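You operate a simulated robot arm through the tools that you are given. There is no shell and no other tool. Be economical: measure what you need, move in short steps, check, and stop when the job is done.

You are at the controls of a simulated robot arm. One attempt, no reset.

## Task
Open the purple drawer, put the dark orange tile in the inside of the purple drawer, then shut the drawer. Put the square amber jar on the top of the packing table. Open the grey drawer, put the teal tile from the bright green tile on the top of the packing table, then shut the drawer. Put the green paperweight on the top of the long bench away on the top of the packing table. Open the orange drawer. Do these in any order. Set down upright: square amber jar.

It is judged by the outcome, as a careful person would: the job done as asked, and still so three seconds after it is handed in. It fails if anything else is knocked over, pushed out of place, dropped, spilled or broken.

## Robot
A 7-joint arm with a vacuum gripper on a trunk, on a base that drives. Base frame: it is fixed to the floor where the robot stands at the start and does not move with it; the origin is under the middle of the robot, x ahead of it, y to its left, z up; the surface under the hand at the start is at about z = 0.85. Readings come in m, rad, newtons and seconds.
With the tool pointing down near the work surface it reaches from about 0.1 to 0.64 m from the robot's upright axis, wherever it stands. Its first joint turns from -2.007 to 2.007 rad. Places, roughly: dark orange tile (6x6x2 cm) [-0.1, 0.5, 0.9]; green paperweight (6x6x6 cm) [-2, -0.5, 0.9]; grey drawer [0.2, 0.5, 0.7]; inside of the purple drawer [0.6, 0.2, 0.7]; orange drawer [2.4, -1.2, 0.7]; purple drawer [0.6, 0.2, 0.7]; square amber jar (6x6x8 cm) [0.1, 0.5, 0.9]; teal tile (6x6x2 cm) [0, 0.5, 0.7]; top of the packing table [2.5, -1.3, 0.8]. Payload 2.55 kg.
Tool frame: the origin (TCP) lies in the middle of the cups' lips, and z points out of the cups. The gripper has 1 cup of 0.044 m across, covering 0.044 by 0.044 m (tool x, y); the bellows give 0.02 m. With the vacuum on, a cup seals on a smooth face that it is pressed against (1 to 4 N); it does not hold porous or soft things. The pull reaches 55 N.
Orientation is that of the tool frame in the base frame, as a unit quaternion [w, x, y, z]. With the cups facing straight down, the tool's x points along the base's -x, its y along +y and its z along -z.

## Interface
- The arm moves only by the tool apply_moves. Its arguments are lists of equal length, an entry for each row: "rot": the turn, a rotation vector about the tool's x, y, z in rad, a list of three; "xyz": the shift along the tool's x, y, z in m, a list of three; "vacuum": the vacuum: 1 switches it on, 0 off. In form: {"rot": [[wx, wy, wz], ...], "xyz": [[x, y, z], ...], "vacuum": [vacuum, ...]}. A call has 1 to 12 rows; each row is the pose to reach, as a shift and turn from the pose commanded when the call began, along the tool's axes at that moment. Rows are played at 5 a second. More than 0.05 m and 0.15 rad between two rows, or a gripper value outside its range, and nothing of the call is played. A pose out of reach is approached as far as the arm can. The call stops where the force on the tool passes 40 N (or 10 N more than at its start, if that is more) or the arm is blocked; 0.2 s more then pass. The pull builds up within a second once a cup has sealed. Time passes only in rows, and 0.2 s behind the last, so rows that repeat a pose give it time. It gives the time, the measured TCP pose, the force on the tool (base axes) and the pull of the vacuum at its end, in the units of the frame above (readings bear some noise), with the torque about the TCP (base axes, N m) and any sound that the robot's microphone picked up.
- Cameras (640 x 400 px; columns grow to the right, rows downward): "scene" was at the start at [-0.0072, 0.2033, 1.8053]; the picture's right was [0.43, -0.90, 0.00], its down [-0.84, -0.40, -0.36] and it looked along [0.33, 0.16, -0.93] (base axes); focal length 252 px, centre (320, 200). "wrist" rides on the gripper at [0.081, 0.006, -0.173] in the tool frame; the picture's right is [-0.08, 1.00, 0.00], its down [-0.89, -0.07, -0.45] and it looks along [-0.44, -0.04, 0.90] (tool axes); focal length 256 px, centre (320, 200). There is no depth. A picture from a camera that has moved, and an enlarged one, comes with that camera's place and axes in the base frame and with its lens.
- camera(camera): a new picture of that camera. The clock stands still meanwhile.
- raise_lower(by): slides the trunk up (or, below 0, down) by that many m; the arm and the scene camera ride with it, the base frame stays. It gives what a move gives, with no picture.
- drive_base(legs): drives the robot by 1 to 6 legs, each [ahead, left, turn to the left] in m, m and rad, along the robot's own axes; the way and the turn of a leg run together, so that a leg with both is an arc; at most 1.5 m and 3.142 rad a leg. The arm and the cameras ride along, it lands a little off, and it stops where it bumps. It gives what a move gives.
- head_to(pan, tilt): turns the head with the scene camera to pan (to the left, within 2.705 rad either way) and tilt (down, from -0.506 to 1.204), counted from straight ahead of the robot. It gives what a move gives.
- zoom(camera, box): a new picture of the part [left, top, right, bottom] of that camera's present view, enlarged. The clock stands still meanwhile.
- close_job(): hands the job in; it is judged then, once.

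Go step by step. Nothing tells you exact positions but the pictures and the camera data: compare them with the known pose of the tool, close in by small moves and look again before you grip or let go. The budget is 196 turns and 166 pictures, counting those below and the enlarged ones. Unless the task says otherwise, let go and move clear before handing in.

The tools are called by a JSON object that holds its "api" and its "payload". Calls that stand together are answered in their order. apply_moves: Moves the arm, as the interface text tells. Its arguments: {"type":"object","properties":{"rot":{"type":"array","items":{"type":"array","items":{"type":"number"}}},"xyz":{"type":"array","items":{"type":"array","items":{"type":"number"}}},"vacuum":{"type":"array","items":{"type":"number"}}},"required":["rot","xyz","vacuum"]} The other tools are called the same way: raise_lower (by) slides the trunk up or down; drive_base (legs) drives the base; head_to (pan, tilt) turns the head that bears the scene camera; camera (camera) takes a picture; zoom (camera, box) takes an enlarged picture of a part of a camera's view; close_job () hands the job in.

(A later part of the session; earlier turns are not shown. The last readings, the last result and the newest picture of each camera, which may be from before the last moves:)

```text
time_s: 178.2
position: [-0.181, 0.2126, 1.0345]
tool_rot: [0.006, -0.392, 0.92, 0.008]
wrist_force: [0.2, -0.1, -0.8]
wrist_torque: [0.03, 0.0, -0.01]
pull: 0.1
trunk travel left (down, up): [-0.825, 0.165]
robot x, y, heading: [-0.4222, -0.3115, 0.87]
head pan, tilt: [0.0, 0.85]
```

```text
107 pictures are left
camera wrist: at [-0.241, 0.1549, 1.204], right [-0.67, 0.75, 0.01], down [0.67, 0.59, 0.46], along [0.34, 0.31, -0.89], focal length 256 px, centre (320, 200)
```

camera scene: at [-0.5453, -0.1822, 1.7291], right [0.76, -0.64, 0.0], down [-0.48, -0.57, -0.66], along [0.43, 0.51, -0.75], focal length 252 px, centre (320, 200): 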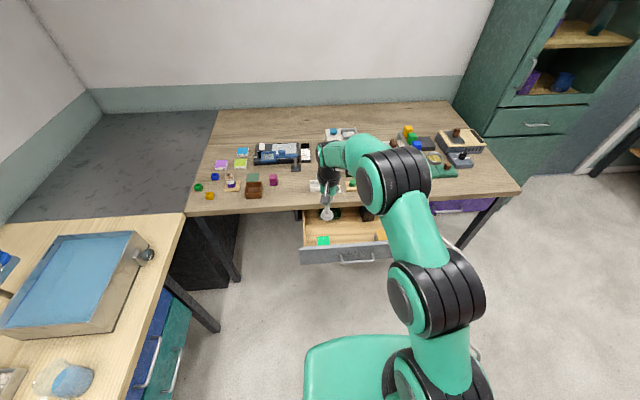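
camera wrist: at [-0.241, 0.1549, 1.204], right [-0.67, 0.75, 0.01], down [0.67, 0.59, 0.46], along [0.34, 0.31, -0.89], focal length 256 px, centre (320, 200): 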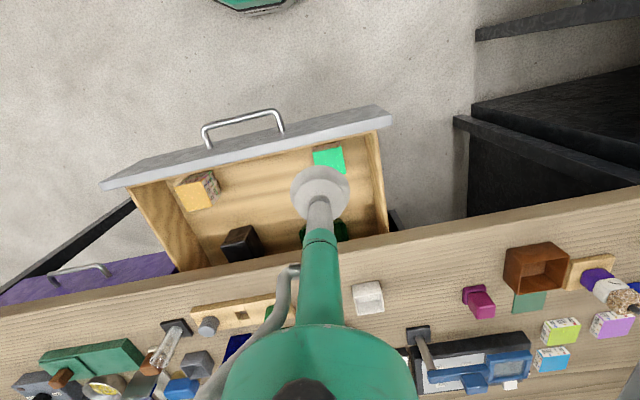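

The grey drawer is as I left it, the bright green tile inside. I square up and back off a bit, then tilt the tool forward and lower it to the front panel's height to push it shut.

{"api": "drive_base", "payload": {"legs": [[-0.14, 0, 0.075]]}}

{"api": "apply_moves", "payload": {"rot": [[0, -0.12, 0], [0, -0.24, 0], [0, -0.36, 0], [0, -0.48, 0], [0, -0.6, 0], [0, -0.72, 0], [0, -0.84, 0], [0, -0.9, 0]], "xyz": [[0, 0, 0.034], [0, 0, 0.068], [0, 0, 0.102], [0, 0, 0.136], [0, 0, 0.17], [0, 0, 0.204], [0, 0, 0.238], [0, 0, 0.27]], "vacuum": [0, 0, 0, 0, 0, 0, 0, 0]}}

{"api": "camera", "payload": {"camera": "wrist"}}

```text
time_s: 179.5
position: [-0.3039, 0.1179, 1.0343]
tool_rot: [0.007, -0.424, 0.905, 0.007]
wrist_force: [0.3, -0.4, -0.3]
wrist_torque: [0.02, 0.02, -0.02]
pull: 0.0
trunk travel left (down, up): [-0.825, 0.165]
robot x, y, heading: [-0.512, -0.4202, 0.944]
head pan, tilt: [0.0, 0.85]
```

```text
time_s: 181.3
position: [-0.3032, 0.1271, 0.7658]
tool_rot: [0.401, -0.378, 0.812, 0.193]
wrist_force: [0.0, 0.1, 0.0]
wrist_torque: [-0.03, -0.01, -0.01]
pull: 0.2
trunk travel left (down, up): [-0.825, 0.165]
robot x, y, heading: [-0.509, -0.4225, 0.938]
head pan, tilt: [0.0, 0.85]
```

```text
106 pictures are left
camera wrist: at [-0.4262, -0.0124, 0.8036], right [-0.74, 0.67, 0.07], down [0.18, 0.09, 0.98], along [0.65, 0.73, -0.19], focal length 256 px, centre (320, 200)
```

wrist: 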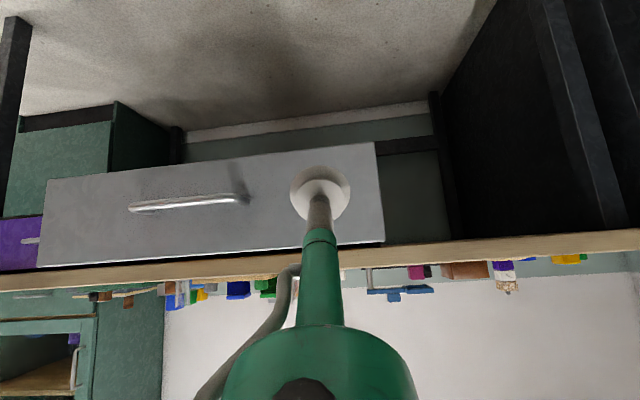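

The tilted cup faces the grey panel left of its handle. I push by driving ahead, then finish with the arm.

{"api": "drive_base", "payload": {"legs": [[0.16, 0, 0], [0.17, 0, 0]]}}

{"api": "camera", "payload": {"camera": "wrist"}}

```text
time_s: 183.8
position: [-0.1125, 0.3839, 0.7622]
tool_rot: [0.399, -0.378, 0.813, 0.19]
wrist_force: [0.2, 1.4, 0.7]
wrist_torque: [0.01, -0.01, 0.03]
pull: 0.1
trunk travel left (down, up): [-0.825, 0.165]
robot x, y, heading: [-0.3208, -0.1586, 0.935]
head pan, tilt: [0.0, 0.85]
```

```text
105 pictures are left
camera wrist: at [-0.2352, 0.245, 0.8029], right [-0.73, 0.68, 0.07], down [0.18, 0.1, 0.98], along [0.66, 0.73, -0.19], focal length 256 px, centre (320, 200)
```

wrist: 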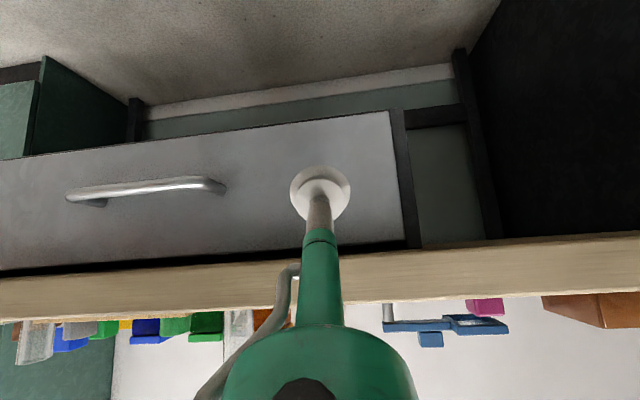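

About 6 cm left. I finish with the arm, in small steps and watching the force.

{"api": "apply_moves", "payload": {"rot": [[0, 0, 0], [0, 0, 0], [0, 0, 0], [0, 0, 0], [0, 0, 0], [0, 0, 0]], "xyz": [[-0.0124, 0, 0.0157], [-0.0249, 0, 0.0313], [-0.0311, 0, 0.0392], [-0.0373, 0, 0.047], [-0.041, 0, 0.0517], [-0.0448, 0, 0.0564]], "vacuum": [0, 0, 0, 0, 0, 0]}}

{"api": "camera", "payload": {"camera": "wrist"}}

```text
time_s: 185.2
position: [-0.0698, 0.4343, 0.7601]
tool_rot: [0.397, -0.379, 0.815, 0.188]
wrist_force: [-10.2, -10.8, -6.9]
wrist_torque: [0.25, -0.24, 0.01]
pull: 0.0
trunk travel left (down, up): [-0.825, 0.165]
robot x, y, heading: [-0.32, -0.1631, 0.942]
head pan, tilt: [0.0, 0.85]
```

```text
104 pictures are left
camera wrist: at [-0.1925, 0.2954, 0.8021], right [-0.73, 0.68, 0.07], down [0.18, 0.1, 0.98], along [0.65, 0.73, -0.2], focal length 256 px, centre (320, 200)
```

wrist: 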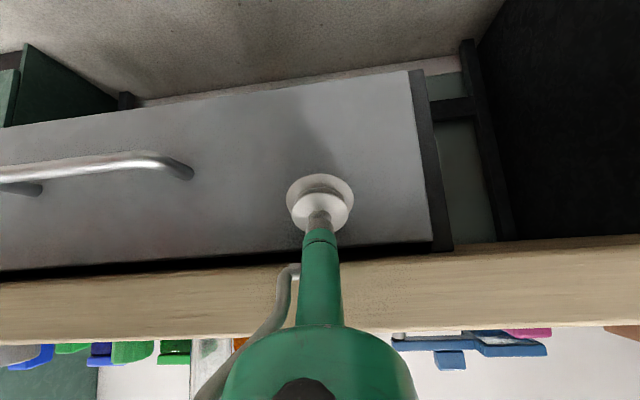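

The grey drawer is shut, with firm counter-force. I back off, straighten the tool and then approach the amber jar from above.

{"api": "drive_base", "payload": {"legs": [[-0.3, 0, 0]]}}

{"api": "apply_moves", "payload": {"rot": [[0, 0.12, 0], [0, 0.24, 0], [0, 0.36, 0], [0, 0.48, 0], [0, 0.6, 0], [0, 0.72, 0], [0, 0.84, 0], [0, 0.9, 0]], "xyz": [[-0.028, 0, -0.022], [-0.056, 0, -0.045], [-0.084, 0, -0.067], [-0.113, 0, -0.09], [-0.141, 0, -0.112], [-0.169, 0, -0.134], [-0.197, 0, -0.157], [-0.22, 0, -0.175]], "vacuum": [0, 0, 0, 0, 0, 0, 0, 0]}}

{"api": "camera", "payload": {"camera": "scene"}}

```text
time_s: 187.2
position: [-0.2409, 0.2036, 0.7651]
tool_rot: [0.4, -0.378, 0.813, 0.191]
wrist_force: [0.2, 0.9, -0.8]
wrist_torque: [0.01, 0.03, 0.0]
pull: 0.0
trunk travel left (down, up): [-0.825, 0.165]
robot x, y, heading: [-0.494, -0.4025, 0.938]
head pan, tilt: [0.0, 0.85]
```

```text
time_s: 189.0
position: [-0.2498, 0.1704, 1.0251]
tool_rot: [0.011, -0.423, 0.906, 0.013]
wrist_force: [-0.3, -1.2, -1.1]
wrist_torque: [0.14, -0.04, 0.01]
pull: 0.0
out of reach, approached as far as the arm can: row 8
trunk travel left (down, up): [-0.825, 0.165]
robot x, y, heading: [-0.4936, -0.397, 0.941]
head pan, tilt: [0.0, 0.85]
```

```text
103 pictures are left
camera scene: at [-0.6229, -0.2775, 1.7294], right [0.81, -0.59, 0.0], down [-0.44, -0.61, -0.66], along [0.39, 0.53, -0.75], focal length 252 px, centre (320, 200)
```

scene: 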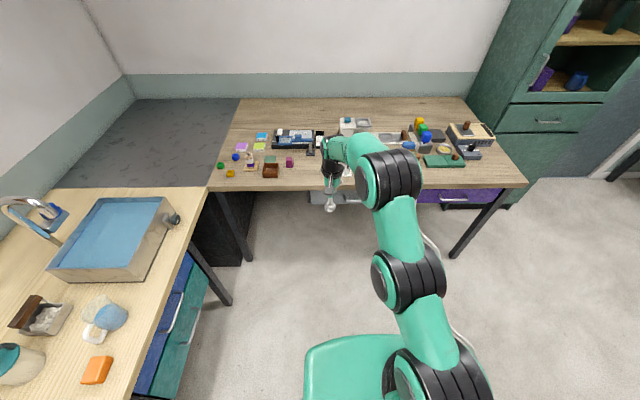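

I raise the trunk a bit for clearance, and drive up so the cup comes over the amber jar.

{"api": "raise_lower", "payload": {"by": 0.1}}

{"api": "drive_base", "payload": {"legs": [[0.46, -0.09, 0]]}}

{"api": "camera", "payload": {"camera": "wrist"}}

```text
time_s: 190.3
position: [-0.2496, 0.174, 1.1269]
tool_rot: [0.013, -0.422, 0.906, 0.015]
wrist_force: [0.7, 0.3, 0.0]
wrist_torque: [-0.03, 0.01, 0.0]
pull: 0.0
trunk travel left (down, up): [-0.925, 0.065]
robot x, y, heading: [-0.4957, -0.3953, 0.94]
head pan, tilt: [0.0, 0.85]
```

```text
time_s: 193.1
position: [0.09, 0.4994, 1.1267]
tool_rot: [0.012, -0.428, 0.904, 0.014]
wrist_force: [0.1, 0.1, 0.2]
wrist_torque: [-0.04, 0.0, -0.01]
pull: 0.2
trunk travel left (down, up): [-0.925, 0.065]
robot x, y, heading: [-0.1489, -0.0697, 0.95]
head pan, tilt: [0.0, 0.85]
```

```text
102 pictures are left
camera wrist: at [0.033, 0.4345, 1.2946], right [-0.72, 0.69, 0.02], down [0.61, 0.63, 0.48], along [0.32, 0.35, -0.88], focal length 256 px, centre (320, 200)
```

wrist: 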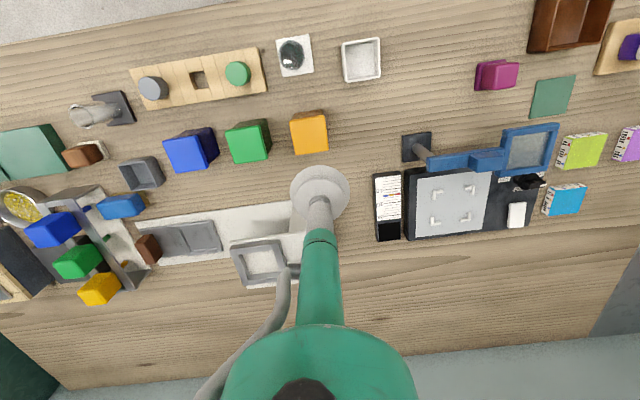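

The jar's lid is about 1 cm off the cup's axis. I level the tool, correct and come down partway to check.

{"api": "apply_moves", "payload": {"rot": [[0.007, 0.017, 0], [0.015, 0.034, 0], [0.015, 0.034, 0], [0.015, 0.034, 0]], "xyz": [[0, -0.005, 0.03], [0, -0.013, 0.06], [0, -0.013, 0.1], [0, -0.013, 0.13]], "vacuum": [0, 0, 0, 0]}}

{"api": "camera", "payload": {"camera": "wrist"}}

```text
time_s: 194.1
position: [0.1024, 0.4946, 0.9959]
tool_rot: [0.001, -0.428, 0.904, 0.0]
wrist_force: [-0.1, 0.6, -0.2]
wrist_torque: [-0.03, 0.02, -0.01]
pull: 0.0
trunk travel left (down, up): [-0.925, 0.065]
robot x, y, heading: [-0.1456, -0.0766, 0.947]
head pan, tilt: [0.0, 0.85]
```

```text
101 pictures are left
camera wrist: at [0.0473, 0.4362, 1.1664], right [-0.72, 0.69, 0.0], down [0.62, 0.65, 0.45], along [0.31, 0.32, -0.89], focal length 256 px, centre (320, 200)
```

wrist: 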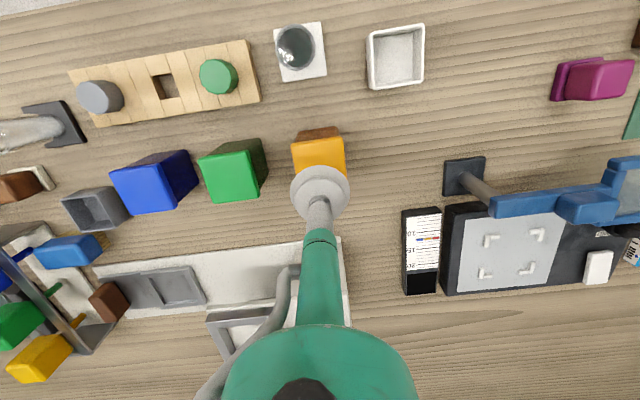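

Well centred. I lower with the vacuum on.

{"api": "apply_moves", "payload": {"rot": [[0, 0, 0], [0, 0, 0], [0, 0, 0], [0, 0, 0], [0, 0, 0], [0, 0, 0]], "xyz": [[0.002, -0.002, 0.03], [0.002, -0.002, 0.05], [0.002, -0.002, 0.058], [0.002, -0.002, 0.064], [0.002, -0.002, 0.069], [0.002, -0.002, 0.069]], "vacuum": [1, 1, 1, 1, 1, 1]}}

```text
time_s: 195.5
position: [0.103, 0.494, 0.925]
tool_rot: [0.0, -0.428, 0.904, 0.0]
wrist_force: [-0.2, 0.6, -0.5]
wrist_torque: [-0.02, 0.01, -0.02]
pull: 55.0
trunk travel left (down, up): [-0.925, 0.065]
robot x, y, heading: [-0.148, -0.0735, 0.944]
head pan, tilt: [0.0, 0.85]
```

Sealed on the lid. I lift slowly and check that the whole jar comes along.

{"api": "apply_moves", "payload": {"rot": [[0, 0, 0], [0, 0, 0], [0, 0, 0], [0, 0, 0], [0, 0, 0], [0, 0, 0], [0, 0, 0]], "xyz": [[0, 0, -0.01], [0, 0, -0.03], [0, 0, -0.06], [0, 0, -0.09], [0, 0, -0.12], [0, 0, -0.15], [0, 0, -0.17]], "vacuum": [1, 1, 1, 1, 1, 1, 1]}}

{"api": "camera", "payload": {"camera": "wrist"}}

```text
time_s: 197.1
position: [0.0997, 0.4926, 1.0963]
tool_rot: [0.001, -0.429, 0.903, -0.001]
wrist_force: [-0.2, 0.0, -2.2]
wrist_torque: [-0.04, -0.02, -0.01]
pull: 55.0
trunk travel left (down, up): [-0.925, 0.065]
robot x, y, heading: [-0.1433, -0.0737, 0.947]
head pan, tilt: [0.0, 0.85]
```

```text
100 pictures are left
camera wrist: at [0.0455, 0.4338, 1.2669], right [-0.72, 0.69, 0.0], down [0.62, 0.65, 0.45], along [0.31, 0.32, -0.9], focal length 256 px, centre (320, 200)
```

wrist: 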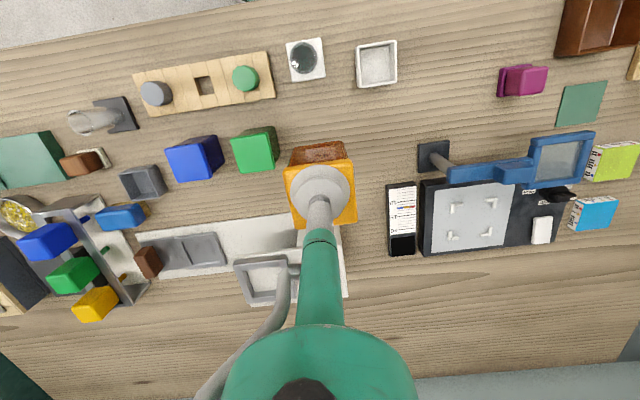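

The jar is held upright. I carry it to the packing table the same way.

{"api": "drive_base", "payload": {"legs": [[-0.25, 0, 0], [0, -1.4, 0], [0, 0, -1.572], [0.28, 0, 0], [0, 0.9, 0]]}}

{"api": "camera", "payload": {"camera": "wrist"}}

```text
time_s: 215.3
position: [2.1727, -0.7837, 1.0965]
tool_rot: [0.0, 0.341, 0.94, -0.001]
wrist_force: [0.6, 0.5, -2.5]
wrist_torque: [-0.03, 0.01, 0.0]
pull: 54.5
trunk travel left (down, up): [-0.925, 0.065]
robot x, y, heading: [1.6084, -0.5279, -0.634]
head pan, tilt: [0.0, 0.85]
```

```text
99 pictures are left
camera wrist: at [2.1169, -0.7286, 1.2671], right [0.7, 0.71, 0.0], down [0.64, -0.63, 0.45], along [0.32, -0.31, -0.89], focal length 256 px, centre (320, 200)
```

wrist: 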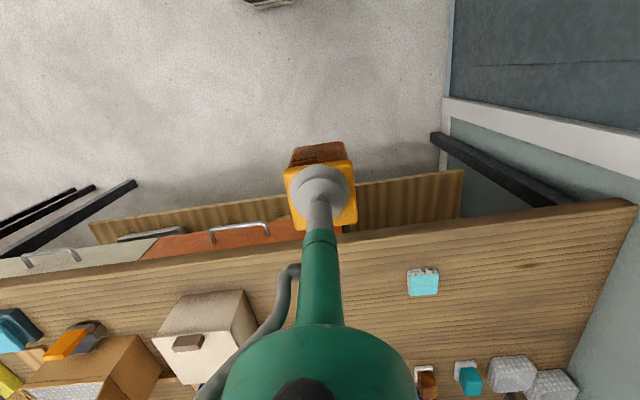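

Position is good: n 0.64, with the teal tile and the box on either side. I go ahead 0.36 m and lower the jar.

{"api": "drive_base", "payload": {"legs": [[0.35, 0.01, 0]]}}

{"api": "camera", "payload": {"camera": "wrist"}}

```text
time_s: 217.5
position: [2.455, -0.9777, 1.096]
tool_rot: [0.0, 0.341, 0.94, -0.001]
wrist_force: [0.8, 0.9, -2.7]
wrist_torque: [-0.01, 0.03, -0.01]
pull: 55.3
trunk travel left (down, up): [-0.925, 0.065]
robot x, y, heading: [1.8952, -0.7233, -0.629]
head pan, tilt: [0.0, 0.85]
```

```text
98 pictures are left
camera wrist: at [2.4002, -0.9226, 1.2671], right [0.7, 0.72, 0.0], down [0.64, -0.62, 0.45], along [0.32, -0.31, -0.89], focal length 256 px, centre (320, 200)
```

wrist: 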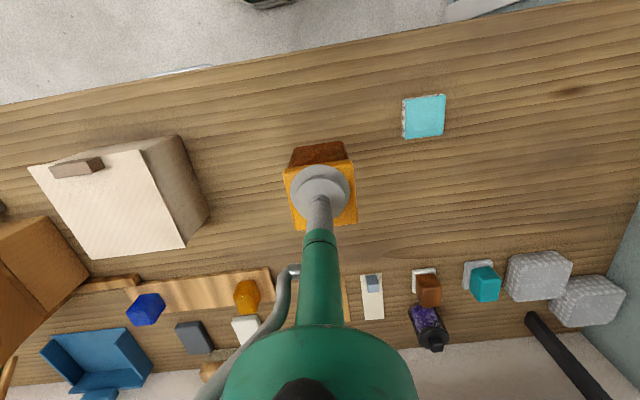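

Clear space below. Down to just above the table, then slowly.

{"api": "apply_moves", "payload": {"rot": [[0, 0, 0], [0, 0, 0], [0, 0, 0], [0, 0, 0], [0, 0, 0], [0, 0, 0], [0, 0, 0]], "xyz": [[0, 0, 0.04], [0, 0, 0.08], [0, 0, 0.12], [0, 0, 0.145], [0, 0, 0.155], [0, 0, 0.16], [0, 0, 0.163]], "vacuum": [1, 1, 1, 1, 1, 1, 1]}}

```text
time_s: 219.1
position: [2.4577, -0.9785, 0.9343]
tool_rot: [0.0, 0.34, 0.94, 0.0]
wrist_force: [0.0, -0.4, -2.0]
wrist_torque: [-0.01, 0.06, 0.02]
pull: 55.0
trunk travel left (down, up): [-0.925, 0.065]
robot x, y, heading: [1.8899, -0.7241, -0.628]
head pan, tilt: [0.0, 0.85]
```

{"api": "apply_moves", "payload": {"rot": [[0, 0, 0], [0, 0, 0], [0, 0, 0], [0, 0, 0]], "xyz": [[0, 0, 0.003], [0, 0, 0.006], [0, 0, 0.009], [0, 0, 0.011]], "vacuum": [1, 1, 1, 1]}}

```text
time_s: 220.1
position: [2.4572, -0.979, 0.9254]
tool_rot: [0.002, 0.34, 0.94, -0.001]
wrist_force: [-1.1, 2.6, 5.9]
wrist_torque: [0.01, -0.09, 0.04]
pull: 55.3
trunk travel left (down, up): [-0.925, 0.065]
robot x, y, heading: [1.8944, -0.7263, -0.633]
head pan, tilt: [0.0, 0.85]
```

The jar is standing on the table. I release and rise.

{"api": "apply_moves", "payload": {"rot": [[0, 0, 0], [0, 0, 0], [0, 0, 0], [0, 0, 0], [0, 0, 0], [0, 0, 0], [0, 0, 0]], "xyz": [[0, 0, 0], [0, 0, 0], [0, 0, -0.003], [0, 0, -0.015], [0, 0, -0.05], [0, 0, -0.09], [0, 0, -0.13]], "vacuum": [0, 0, 0, 0, 0, 0, 0]}}

{"api": "camera", "payload": {"camera": "wrist"}}

```text
time_s: 221.7
position: [2.4592, -0.9781, 1.0531]
tool_rot: [0.001, 0.34, 0.94, -0.001]
wrist_force: [-0.7, 0.1, -0.4]
wrist_torque: [0.01, 0.03, -0.02]
pull: 0.0
trunk travel left (down, up): [-0.925, 0.065]
robot x, y, heading: [1.8885, -0.7253, -0.628]
head pan, tilt: [0.0, 0.85]
```

```text
97 pictures are left
camera wrist: at [2.4028, -0.9223, 1.2242], right [0.7, 0.72, 0.0], down [0.64, -0.62, 0.45], along [0.32, -0.31, -0.89], focal length 256 px, centre (320, 200)
```

wrist: 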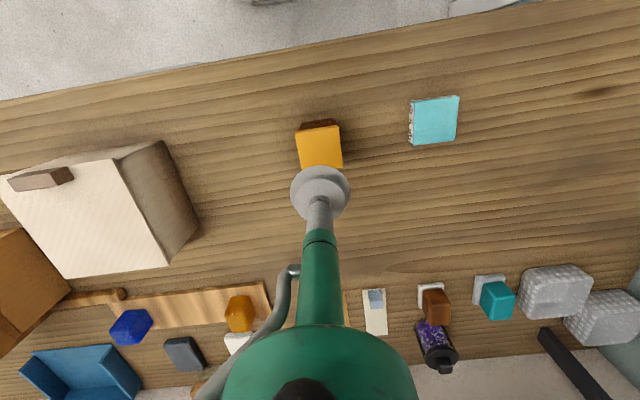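

The jar stands upright beside the teal tile. Next is the green paperweight on the long bench; I raise the arm, drive back and turn to face that bench.

{"api": "raise_lower", "payload": {"by": 0.06}}

{"api": "drive_base", "payload": {"legs": [[-0.45, 0, 0], [0, -0.9, 0], [-1.5, 0, 0], [-0.25, 0, 0]]}}

{"api": "head_to", "payload": {"pan": 2.6, "tilt": 0.6}}

{"api": "camera", "payload": {"camera": "scene"}}

```text
time_s: 222.7
position: [2.4596, -0.9779, 1.1125]
tool_rot: [0.001, 0.34, 0.94, -0.001]
wrist_force: [0.4, -0.5, 0.0]
wrist_torque: [-0.02, 0.01, -0.01]
pull: 0.0
trunk travel left (down, up): [-0.985, 0.005]
robot x, y, heading: [1.8905, -0.7264, -0.631]
head pan, tilt: [0.0, 0.85]
```

```text
time_s: 238.2
position: [0.1545, -0.4026, 1.1122]
tool_rot: [0.001, 0.343, 0.939, -0.001]
wrist_force: [-0.9, 0.1, 0.5]
wrist_torque: [-0.02, 0.0, -0.03]
pull: 0.2
trunk travel left (down, up): [-0.985, 0.005]
robot x, y, heading: [-0.4113, -0.1426, -0.637]
head pan, tilt: [0.0, 0.85]
```

```text
time_s: 240.6
position: [0.1553, -0.402, 1.1119]
tool_rot: [0.0, 0.343, 0.939, -0.001]
wrist_force: [0.0, 0.1, 0.7]
wrist_torque: [0.01, 0.01, 0.04]
pull: 0.0
trunk travel left (down, up): [-0.985, 0.005]
robot x, y, heading: [-0.4059, -0.146, -0.633]
head pan, tilt: [2.601, 0.6]
```

```text
96 pictures are left
camera scene: at [-0.3857, 0.1169, 1.9099], right [0.92, 0.38, 0.0], down [0.22, -0.52, -0.83], along [-0.32, 0.76, -0.56], focal length 252 px, centre (320, 200)
```

scene: 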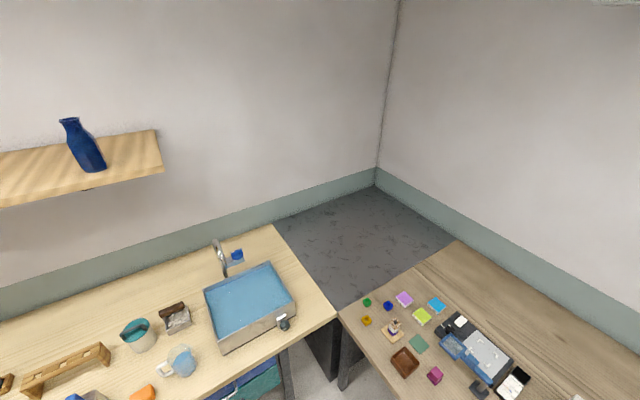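

I'm at u −0.24, n −0.36. Now I turn around to face the long bench.

{"api": "drive_base", "payload": {"legs": [[0, 0, 3.14], [0, 0.9, 0]]}}

{"api": "head_to", "payload": {"pan": 0.1, "tilt": 0.8}}

{"api": "camera", "payload": {"camera": "scene"}}

{"api": "camera", "payload": {"camera": "wrist"}}

```text
time_s: 252.7
position: [-1.5024, -0.6133, 1.1124]
tool_rot: [-0.001, 0.94, -0.342, -0.001]
wrist_force: [0.5, 0.2, 0.3]
wrist_torque: [-0.02, 0.02, 0.01]
pull: 0.1
trunk travel left (down, up): [-0.985, 0.005]
robot x, y, heading: [-0.9353, -0.8724, 2.508]
head pan, tilt: [2.601, 0.6]
```

```text
time_s: 254.9
position: [-1.5014, -0.6131, 1.1135]
tool_rot: [-0.001, 0.94, -0.343, -0.001]
wrist_force: [0.2, 0.2, -0.7]
wrist_torque: [0.04, 0.0, 0.02]
pull: 0.2
trunk travel left (down, up): [-0.985, 0.005]
robot x, y, heading: [-0.9339, -0.8683, 2.504]
head pan, tilt: [0.099, 0.799]
```

```text
95 pictures are left
camera scene: at [-1.0585, -1.0038, 1.893], right [0.51, 0.86, 0.0], down [0.62, -0.37, -0.7], along [-0.6, 0.36, -0.72], focal length 252 px, centre (320, 200)
```

scene: 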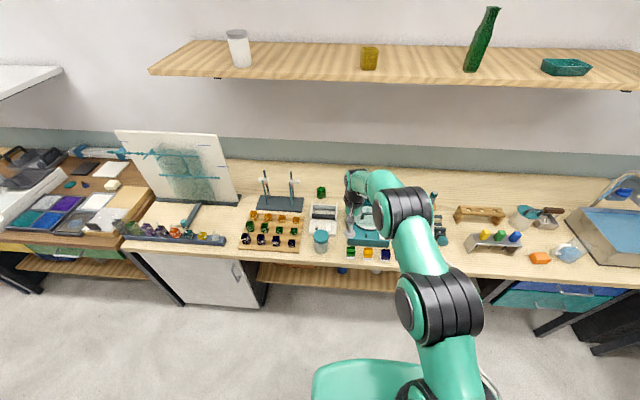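

```text
94 pictures are left
camera wrist: at [-1.4425, -0.6707, 1.2837], right [-0.7, -0.71, 0.0], down [-0.64, 0.63, 0.45], along [-0.32, 0.31, -0.89], focal length 256 px, centre (320, 200)
```

wrist: 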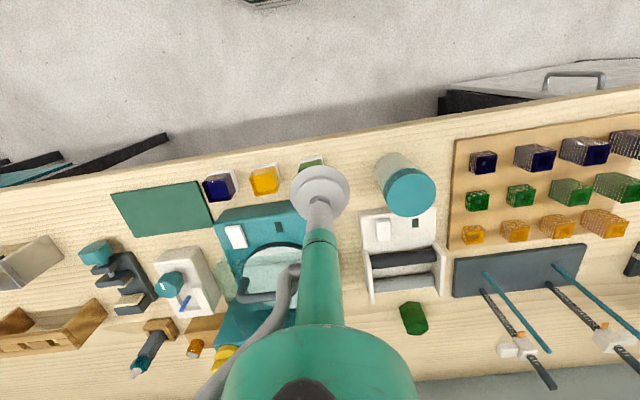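

The dark green block at the back of the bench, near (-2.0, -0.5), matches the paperweight. I zoom in on it.

{"api": "zoom", "payload": {"camera": "wrist", "box": [340, 260, 480, 360]}}

{"api": "zoom", "payload": {"camera": "scene", "box": [220, 150, 420, 275]}}

```text
4.00 times, centred on (410, 310) of wrist
camera zoom: at [-1.4425, -0.6707, 1.2837], right [-0.7, -0.71, 0.0], down [-0.64, 0.63, 0.45], along [-0.32, 0.31, -0.89], focal length 1024 px, centre (-40, -240)
```

zoom: 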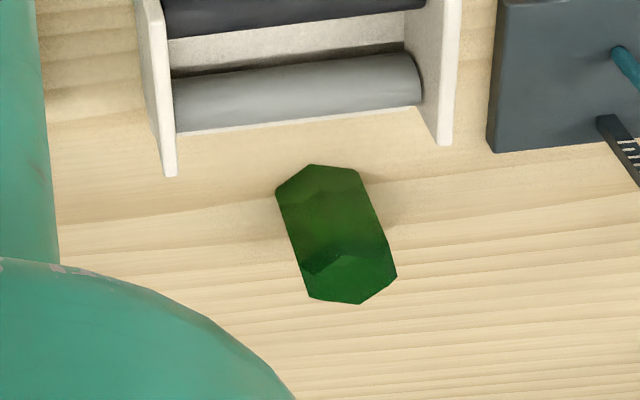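

```text
3.20 times, centred on (320, 212) of scene
camera zoom: at [-1.0585, -1.0038, 1.893], right [0.51, 0.86, 0.0], down [0.62, -0.37, -0.7], along [-0.6, 0.36, -0.72], focal length 805 px, centre (320, 160)
```

zoom: 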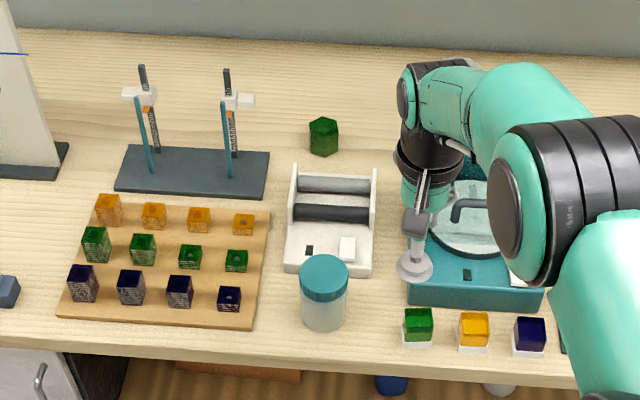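

It stands at the back of the bench near (-1.95, -0.47), about 0.41 m behind the front edge, so I need to get close. I bring the hand to the robot's centre line and drive nearer.

{"api": "apply_moves", "payload": {"rot": [[0, 0, 0], [0, 0, 0], [0, 0, 0]], "xyz": [[0, -0.04, 0], [0, -0.08, 0], [0, -0.12, 0]], "vacuum": [0, 0, 0]}}

{"api": "drive_base", "payload": {"legs": [[0, 0.26, 0.01], [0.3, 0, 0]]}}

{"api": "camera", "payload": {"camera": "wrist"}}

{"api": "head_to", "payload": {"pan": 0, "tilt": 1.1}}

{"api": "camera", "payload": {"camera": "scene"}}

```text
time_s: 255.7
position: [-1.4229, -0.519, 1.1126]
tool_rot: [0.0, 0.939, -0.343, -0.001]
wrist_force: [-0.2, 0.3, 0.8]
wrist_torque: [-0.02, 0.01, -0.05]
pull: 0.0
trunk travel left (down, up): [-0.985, 0.005]
robot x, y, heading: [-0.934, -0.8703, 2.512]
head pan, tilt: [0.099, 0.799]
```

```text
time_s: 259.3
position: [-1.826, -0.5694, 1.1106]
tool_rot: [-0.001, 0.941, -0.338, -0.001]
wrist_force: [0.6, -0.2, 0.5]
wrist_torque: [0.0, 0.01, 0.0]
pull: 0.0
trunk travel left (down, up): [-0.985, 0.005]
robot x, y, heading: [-1.3331, -0.9118, 2.517]
head pan, tilt: [0.099, 0.799]
```

```text
91 pictures are left
camera wrist: at [-1.7662, -0.6277, 1.282], right [-0.7, -0.72, 0.0], down [-0.64, 0.62, 0.45], along [-0.32, 0.31, -0.89], focal length 256 px, centre (320, 200)
```

wrist: 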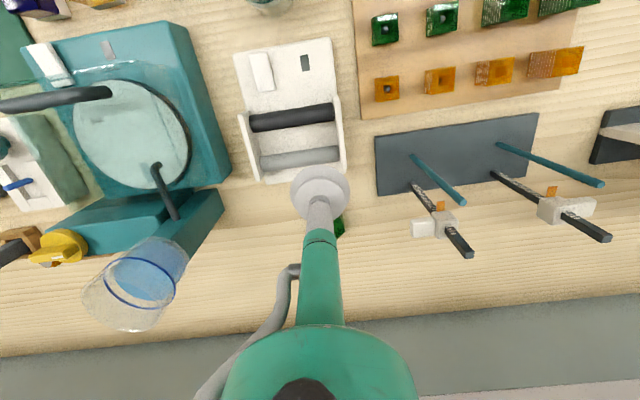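

```text
time_s: 260.1
position: [-1.826, -0.57, 1.1108]
tool_rot: [-0.001, 0.941, -0.338, -0.001]
wrist_force: [-0.3, -0.1, 0.2]
wrist_torque: [0.01, -0.05, -0.01]
pull: 0.0
trunk travel left (down, up): [-0.985, 0.005]
robot x, y, heading: [-1.331, -0.9115, 2.519]
head pan, tilt: [0.0, 1.1]
```

```text
90 pictures are left
camera scene: at [-1.4361, -1.0523, 1.8713], right [0.59, 0.81, 0.0], down [0.72, -0.52, -0.45], along [-0.37, 0.27, -0.89], focal length 252 px, centre (320, 200)
```

scene: 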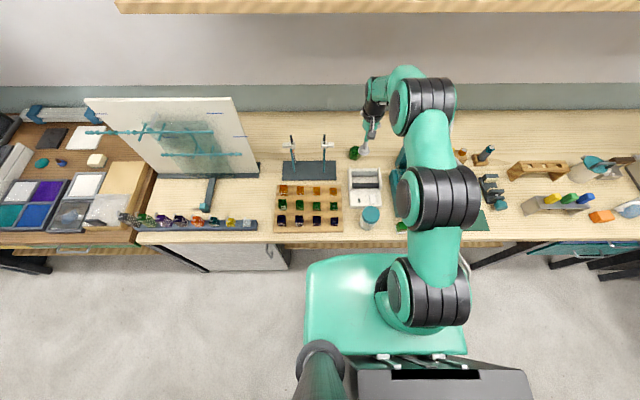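

The paperweight is just behind the cup, about 16 cm farther in. I move the base 5 cm closer (the same standoff as at the start) and stretch the arm while coming down some.

{"api": "drive_base", "payload": {"legs": [[0.05, 0, 0]]}}

{"api": "apply_moves", "payload": {"rot": [[0, 0, 0], [0, 0, 0], [0, 0, 0], [0, 0, 0]], "xyz": [[-0.025, 0, 0.025], [-0.05, 0, 0.05], [-0.075, 0, 0.075], [-0.1, 0, 0.09]], "vacuum": [0, 0, 0, 0]}}

{"api": "camera", "payload": {"camera": "wrist"}}

```text
time_s: 261.0
position: [-1.8653, -0.5438, 1.1118]
tool_rot: [-0.001, 0.941, -0.338, -0.001]
wrist_force: [0.1, -1.1, 0.1]
wrist_torque: [-0.02, 0.01, 0.02]
pull: 0.1
trunk travel left (down, up): [-0.985, 0.005]
robot x, y, heading: [-1.3693, -0.884, 2.512]
head pan, tilt: [0.0, 1.1]
```

```text
time_s: 262.0
position: [-1.9063, -0.5066, 1.0454]
tool_rot: [-0.002, 0.941, -0.338, -0.001]
wrist_force: [-0.2, -0.7, 0.7]
wrist_torque: [-0.01, -0.03, -0.04]
pull: 0.1
out of reach, approached as far as the arm can: row 3, 4
trunk travel left (down, up): [-0.985, 0.005]
robot x, y, heading: [-1.375, -0.8861, 2.519]
head pan, tilt: [0.0, 1.1]
```

```text
89 pictures are left
camera wrist: at [-1.8475, -0.564, 1.2166], right [-0.69, -0.72, 0.0], down [-0.64, 0.62, 0.45], along [-0.32, 0.31, -0.89], focal length 256 px, centre (320, 200)
```

wrist: 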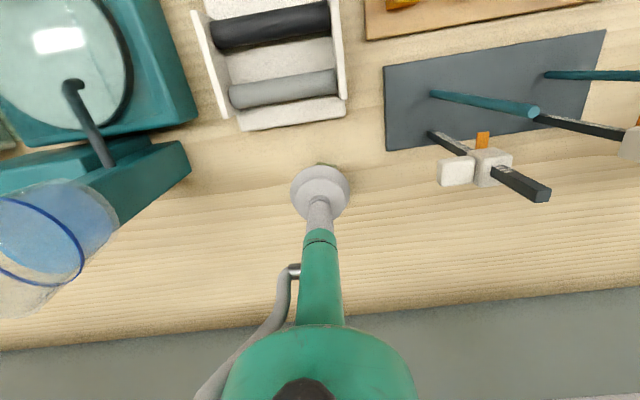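

The reach grows as the hand comes lower. I continue: 6 cm ahead and down to z 0.97, still above the paperweight.

{"api": "apply_moves", "payload": {"rot": [[0, 0, 0], [0, 0, 0], [0, 0, 0], [0, 0, 0]], "xyz": [[0, 0, 0.03], [-0.02, 0.0, 0.06], [-0.04, 0, 0.075], [-0.06, 0, 0.075]], "vacuum": [0, 0, 0, 0]}}

{"api": "camera", "payload": {"camera": "wrist"}}

{"api": "zoom", "payload": {"camera": "scene", "box": [300, 90, 440, 190]}}

```text
time_s: 263.0
position: [-1.9085, -0.5052, 0.9883]
tool_rot: [-0.001, 0.941, -0.338, 0.0]
wrist_force: [0.5, 0.1, 0.0]
wrist_torque: [0.0, -0.01, -0.01]
pull: 0.0
out of reach, approached as far as the arm can: row 2, 3, 4
trunk travel left (down, up): [-0.985, 0.005]
robot x, y, heading: [-1.3716, -0.8857, 2.517]
head pan, tilt: [0.0, 1.1]
```

```text
88 pictures are left
camera wrist: at [-1.8485, -0.5617, 1.1592], right [-0.69, -0.72, 0.0], down [-0.64, 0.62, 0.45], along [-0.32, 0.31, -0.89], focal length 256 px, centre (320, 200)
```

wrist: 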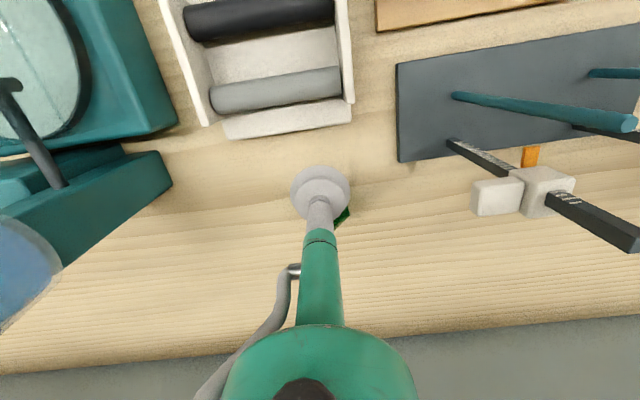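

```text
4.00 times, centred on (370, 140) of scene
camera zoom: at [-1.4757, -1.0238, 1.8713], right [0.58, 0.81, 0.0], down [0.72, -0.52, -0.45], along [-0.37, 0.27, -0.89], focal length 1006 px, centre (120, 440)
```

zoom: 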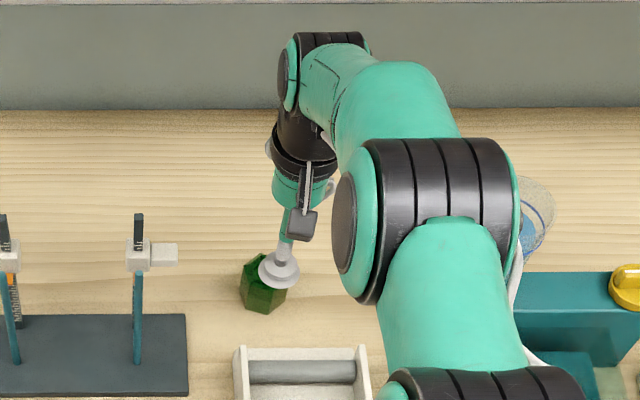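

The straight-down reach ends about 5 cm short. A slight forward tilt of the tool will bridge that, within what the bellows tolerate; I try it still above the block.

{"api": "apply_moves", "payload": {"rot": [[0, -0.06, 0], [0, -0.12, 0], [0, -0.16, 0], [0, -0.16, 0]], "xyz": [[-0.018, 0, 0.0], [-0.036, 0, 0.01], [-0.054, 0, 0.02], [-0.054, 0, 0.02]], "vacuum": [0, 0, 0, 0]}}

{"api": "camera", "payload": {"camera": "wrist"}}

{"api": "zoom", "payload": {"camera": "scene", "box": [300, 90, 440, 190]}}

```text
time_s: 264.0
position: [-1.9466, -0.4698, 0.9668]
tool_rot: [-0.028, 0.938, -0.337, -0.078]
wrist_force: [-0.4, 1.4, -0.6]
wrist_torque: [-0.04, -0.03, 0.05]
pull: 0.1
trunk travel left (down, up): [-0.985, 0.005]
robot x, y, heading: [-1.368, -0.8871, 2.517]
head pan, tilt: [0.0, 1.1]
```

```text
86 pictures are left
camera wrist: at [-1.8667, -0.5447, 1.1227], right [-0.69, -0.72, 0.01], down [-0.58, 0.57, 0.58], along [-0.43, 0.4, -0.81], focal length 256 px, centre (320, 200)
```

wrist: 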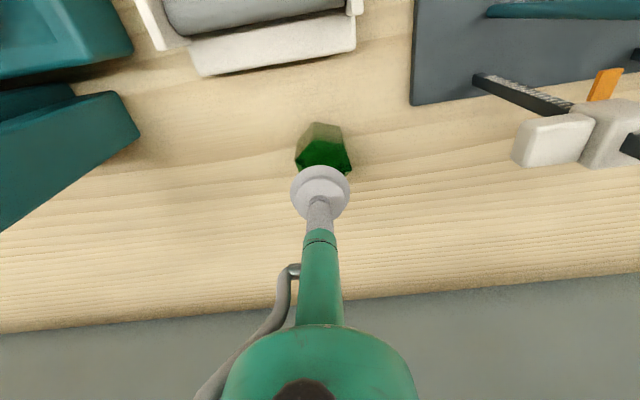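

```text
4.00 times, centred on (370, 140) of scene
camera zoom: at [-1.4749, -1.0242, 1.8713], right [0.58, 0.81, 0.0], down [0.72, -0.52, -0.45], along [-0.37, 0.27, -0.89], focal length 1006 px, centre (120, 440)
```

zoom: 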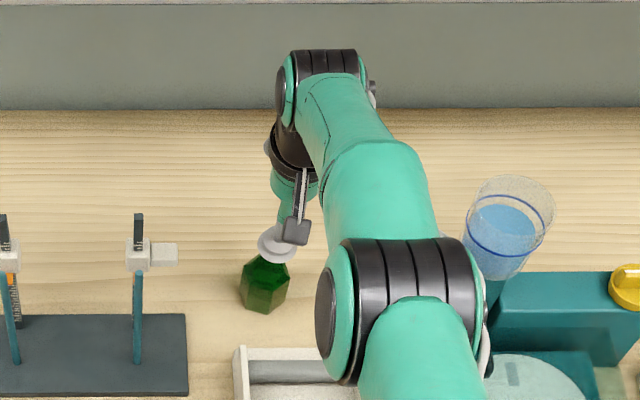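

Tilted by 0.16 rad the cup is right over the block. I lower vertically in small steps with the vacuum on.

{"api": "apply_moves", "payload": {"rot": [[0, 0, 0], [0, 0, 0], [0, 0, 0], [0, 0, 0], [0, 0, 0], [0, 0, 0]], "xyz": [[-0.002, 0, 0.021], [0.001, 0, 0.035], [0.002, 0, 0.042], [0.003, 0, 0.048], [0.003, 0, 0.052], [0.003, 0, 0.052]], "vacuum": [1, 1, 1, 1, 1, 1]}}

{"api": "camera", "payload": {"camera": "wrist"}}

```text
time_s: 265.4
position: [-1.9346, -0.4808, 0.925]
tool_rot: [-0.027, 0.939, -0.335, -0.075]
wrist_force: [-0.5, -0.5, -1.3]
wrist_torque: [0.01, -0.02, 0.0]
pull: 0.1
out of reach, approached as far as the arm can: row 1, 2, 3, 4, 5, 6
trunk travel left (down, up): [-0.985, 0.005]
robot x, y, heading: [-1.3715, -0.8865, 2.52]
head pan, tilt: [0.0, 1.1]
```

```text
84 pictures are left
camera wrist: at [-1.8538, -0.5546, 1.0806], right [-0.69, -0.72, 0.01], down [-0.58, 0.57, 0.58], along [-0.43, 0.4, -0.81], focal length 256 px, centre (320, 200)
```

wrist: 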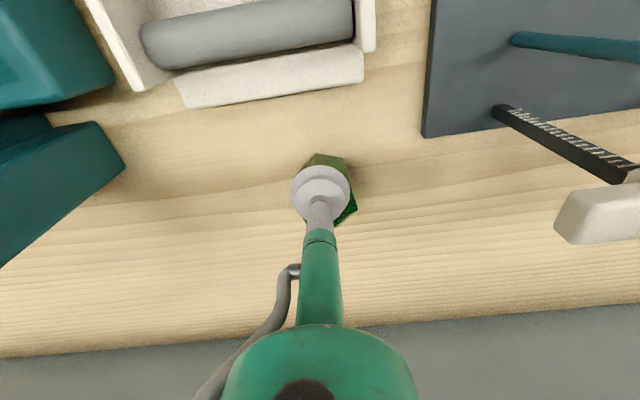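

Lower down the reach shrinks again, so I'd better go back up to the good posture and lower the trunk instead of the arm.

{"api": "apply_moves", "payload": {"rot": [[0, 0, 0], [0, 0, 0], [0, 0, 0], [0, 0, 0]], "xyz": [[-0.005, 0.002, -0.03], [-0.01, 0.004, -0.06], [-0.025, 0.004, -0.06], [-0.032, 0.004, -0.06]], "vacuum": [0, 0, 0, 0]}}

{"api": "raise_lower", "payload": {"by": -0.03}}

{"api": "camera", "payload": {"camera": "wrist"}}

```text
time_s: 266.4
position: [-1.9524, -0.4687, 0.9896]
tool_rot: [-0.028, 0.938, -0.336, -0.075]
wrist_force: [0.2, -0.5, 0.6]
wrist_torque: [0.0, 0.02, -0.02]
pull: 0.1
trunk travel left (down, up): [-0.985, 0.005]
robot x, y, heading: [-1.3713, -0.8853, 2.515]
head pan, tilt: [0.0, 1.1]
```

```text
time_s: 267.1
position: [-1.9526, -0.4682, 0.9601]
tool_rot: [-0.028, 0.938, -0.336, -0.076]
wrist_force: [-0.3, 0.0, -0.5]
wrist_torque: [0.0, 0.01, 0.0]
pull: 0.0
trunk travel left (down, up): [-0.955, 0.035]
robot x, y, heading: [-1.3707, -0.8856, 2.512]
head pan, tilt: [0.0, 1.1]
```

```text
83 pictures are left
camera wrist: at [-1.8725, -0.5429, 1.1151], right [-0.69, -0.72, 0.01], down [-0.58, 0.57, 0.58], along [-0.43, 0.4, -0.81], focal length 256 px, centre (320, 200)
```

wrist: 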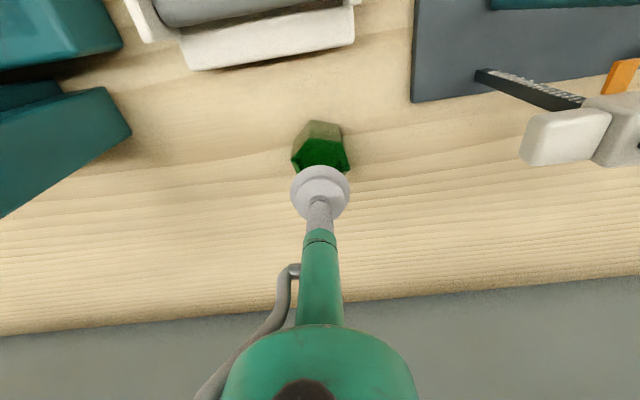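

Now the cup is again over the block; I zoom in to judge centring.

{"api": "zoom", "payload": {"camera": "wrist", "box": [260, 105, 380, 225]}}

```text
3.33 times, centred on (320, 165) of wrist
camera zoom: at [-1.8725, -0.5429, 1.1151], right [-0.69, -0.72, 0.01], down [-0.58, 0.57, 0.58], along [-0.43, 0.4, -0.81], focal length 853 px, centre (320, 317)
```

zoom: 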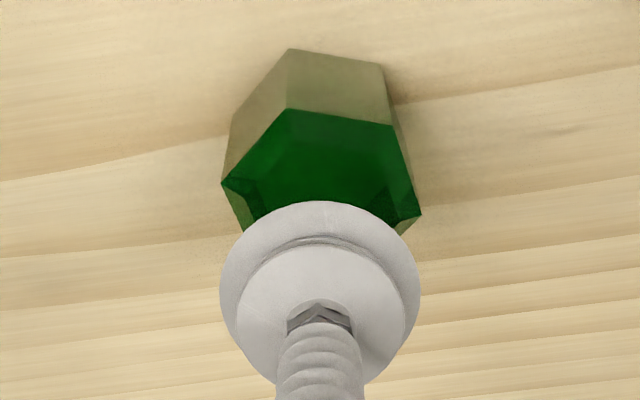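

The block's top centre is about 8 mm farther ahead, its height near 0.89. I correct and lower the trunk in stages.

{"api": "apply_moves", "payload": {"rot": [[0, 0, 0], [0, 0, 0]], "xyz": [[-0.004, 0, 0], [-0.008, 0, 0.001]], "vacuum": [1, 1]}}

{"api": "raise_lower", "payload": {"by": -0.045}}

{"api": "zoom", "payload": {"camera": "wrist", "box": [260, 105, 380, 225]}}

```text
time_s: 267.7
position: [-1.9524, -0.4691, 0.9613]
tool_rot: [-0.028, 0.938, -0.336, -0.075]
wrist_force: [0.7, 0.1, -0.1]
wrist_torque: [-0.02, 0.01, 0.04]
pull: 0.0
out of reach, approached as far as the arm can: row 1, 2
trunk travel left (down, up): [-0.955, 0.035]
robot x, y, heading: [-1.3738, -0.8837, 2.519]
head pan, tilt: [0.0, 1.1]
```

```text
time_s: 268.6
position: [-1.9531, -0.4694, 0.9162]
tool_rot: [-0.029, 0.938, -0.336, -0.076]
wrist_force: [0.3, 0.4, -0.2]
wrist_torque: [-0.01, 0.03, 0.0]
pull: 0.1
trunk travel left (down, up): [-0.91, 0.08]
robot x, y, heading: [-1.3741, -0.8831, 2.516]
head pan, tilt: [0.0, 1.1]
```

```text
3.33 times, centred on (320, 165) of wrist
camera zoom: at [-1.8725, -0.5424, 1.0719], right [-0.69, -0.72, 0.01], down [-0.58, 0.57, 0.58], along [-0.43, 0.4, -0.81], focal length 853 px, centre (320, 317)
```

zoom: 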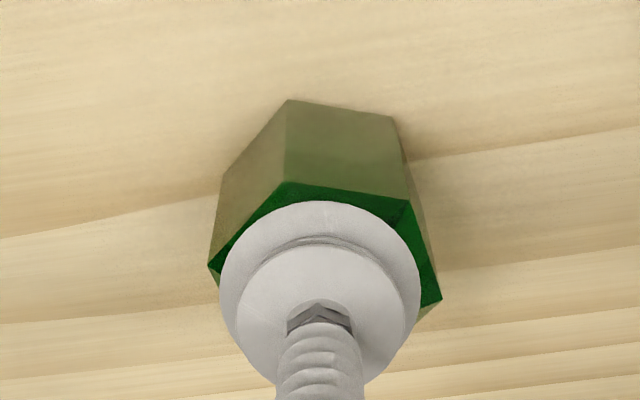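

The block is centred sideways but about 12 mm farther ahead. I nudge the base ahead by that and check.

{"api": "drive_base", "payload": {"legs": [[0.014, 0.001, 0]]}}

{"api": "zoom", "payload": {"camera": "wrist", "box": [260, 105, 380, 225]}}

```text
time_s: 269.4
position: [-1.9635, -0.4612, 0.9164]
tool_rot: [-0.029, 0.938, -0.336, -0.076]
wrist_force: [0.2, -0.1, 0.2]
wrist_torque: [-0.02, 0.0, -0.03]
pull: 0.0
trunk travel left (down, up): [-0.91, 0.08]
robot x, y, heading: [-1.3806, -0.8783, 2.52]
head pan, tilt: [0.0, 1.1]
```

```text
3.33 times, centred on (320, 165) of wrist
camera zoom: at [-1.8837, -0.5356, 1.0724], right [-0.69, -0.72, 0.01], down [-0.58, 0.57, 0.58], along [-0.43, 0.4, -0.81], focal length 853 px, centre (320, 317)
```

zoom: 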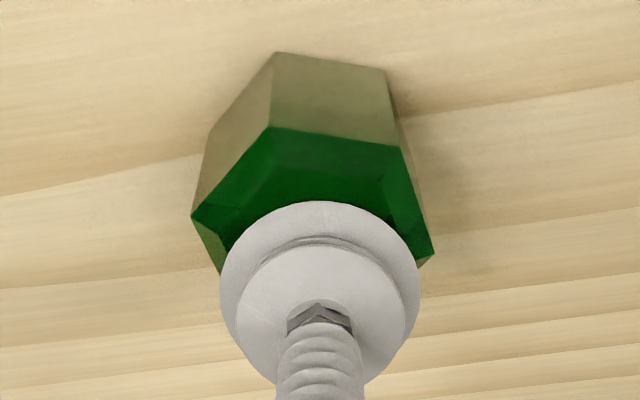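

Now it's centred within about 3 mm. I correct that and lower the trunk to just above contact.

{"api": "apply_moves", "payload": {"rot": [[0, 0, 0], [0, 0, 0]], "xyz": [[0.002, -0.001, 0], [0.002, -0.001, 0]], "vacuum": [1, 1]}}

{"api": "raise_lower", "payload": {"by": -0.018}}

{"api": "zoom", "payload": {"camera": "wrist", "box": [260, 105, 380, 225]}}

```text
time_s: 270.0
position: [-1.9637, -0.4615, 0.9157]
tool_rot: [-0.028, 0.938, -0.336, -0.076]
wrist_force: [0.5, 0.3, 0.0]
wrist_torque: [-0.01, 0.01, -0.01]
pull: 0.0
trunk travel left (down, up): [-0.91, 0.08]
robot x, y, heading: [-1.384, -0.8774, 2.518]
head pan, tilt: [0.0, 1.1]
```

```text
time_s: 270.6
position: [-1.9627, -0.4605, 0.9028]
tool_rot: [-0.029, 0.938, -0.337, -0.081]
wrist_force: [0.6, 1.0, 14.9]
wrist_torque: [-0.7, -0.59, 0.1]
pull: 54.8
trunk travel left (down, up): [-0.892, 0.098]
robot x, y, heading: [-1.3847, -0.878, 2.517]
head pan, tilt: [0.0, 1.1]
```

```text
3.33 times, centred on (320, 165) of wrist
camera zoom: at [-1.8827, -0.5345, 1.0576], right [-0.69, -0.72, 0.01], down [-0.58, 0.57, 0.59], along [-0.43, 0.4, -0.81], focal length 853 px, centre (320, 317)
```

zoom: 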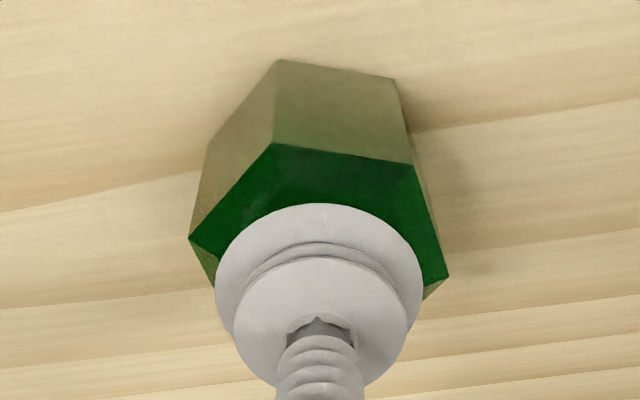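

It has sealed with full pull. I lift by the trunk.

{"api": "raise_lower", "payload": {"by": 0.09}}

{"api": "camera", "payload": {"camera": "wrist"}}

```text
time_s: 271.9
position: [-1.9622, -0.4613, 0.9878]
tool_rot: [-0.029, 0.939, -0.336, -0.075]
wrist_force: [0.7, -0.3, -2.7]
wrist_torque: [-0.21, -0.26, 0.03]
pull: 55.1
trunk travel left (down, up): [-0.982, 0.008]
robot x, y, heading: [-1.3852, -0.878, 2.519]
head pan, tilt: [0.0, 1.1]
```

```text
78 pictures are left
camera wrist: at [-1.8825, -0.535, 1.1432], right [-0.69, -0.72, 0.01], down [-0.58, 0.57, 0.58], along [-0.43, 0.4, -0.81], focal length 256 px, centre (320, 200)
```

wrist: 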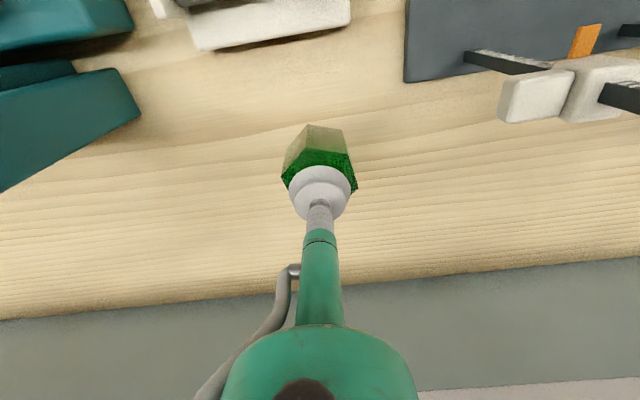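

The paperweight is off the bench. I raise and level the tool while drawing it back.

{"api": "apply_moves", "payload": {"rot": [[0, 0.03, 0], [0, 0.06, 0], [0, 0.1, 0], [0, 0.13, 0], [0, 0.16, 0], [0, 0.16, 0], [0, 0.16, 0]], "xyz": [[-0.0015, 0, -0.04], [0.004, 0, -0.0715], [0.015, 0, -0.0936], [0.027, 0, -0.116], [0.04, 0, -0.128], [0.058, 0, -0.141], [0.058, 0, -0.141]], "vacuum": [1, 1, 1, 1, 1, 1, 1]}}

{"api": "camera", "payload": {"camera": "wrist"}}

```text
time_s: 273.5
position: [-1.9024, -0.5122, 1.1167]
tool_rot: [0.0, 0.941, -0.338, 0.001]
wrist_force: [0.0, 0.0, -2.9]
wrist_torque: [-0.23, -0.2, 0.04]
pull: 55.1
out of reach, approached as far as the arm can: row 3, 4, 5
trunk travel left (down, up): [-0.982, 0.008]
robot x, y, heading: [-1.3854, -0.8791, 2.518]
head pan, tilt: [0.0, 1.1]
```

```text
77 pictures are left
camera wrist: at [-1.8424, -0.5693, 1.2868], right [-0.69, -0.72, 0.0], down [-0.64, 0.62, 0.45], along [-0.32, 0.31, -0.89], focal length 256 px, centre (320, 200)
```

wrist: 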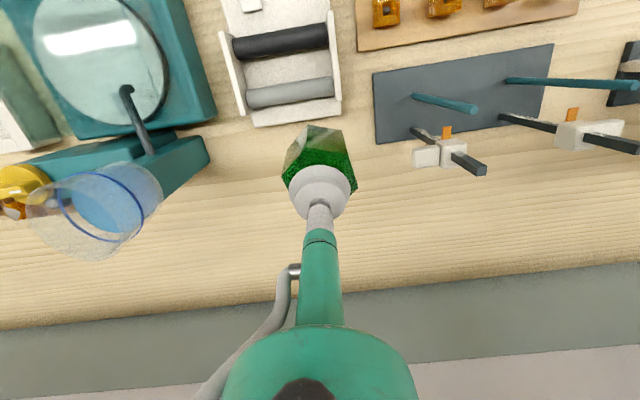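

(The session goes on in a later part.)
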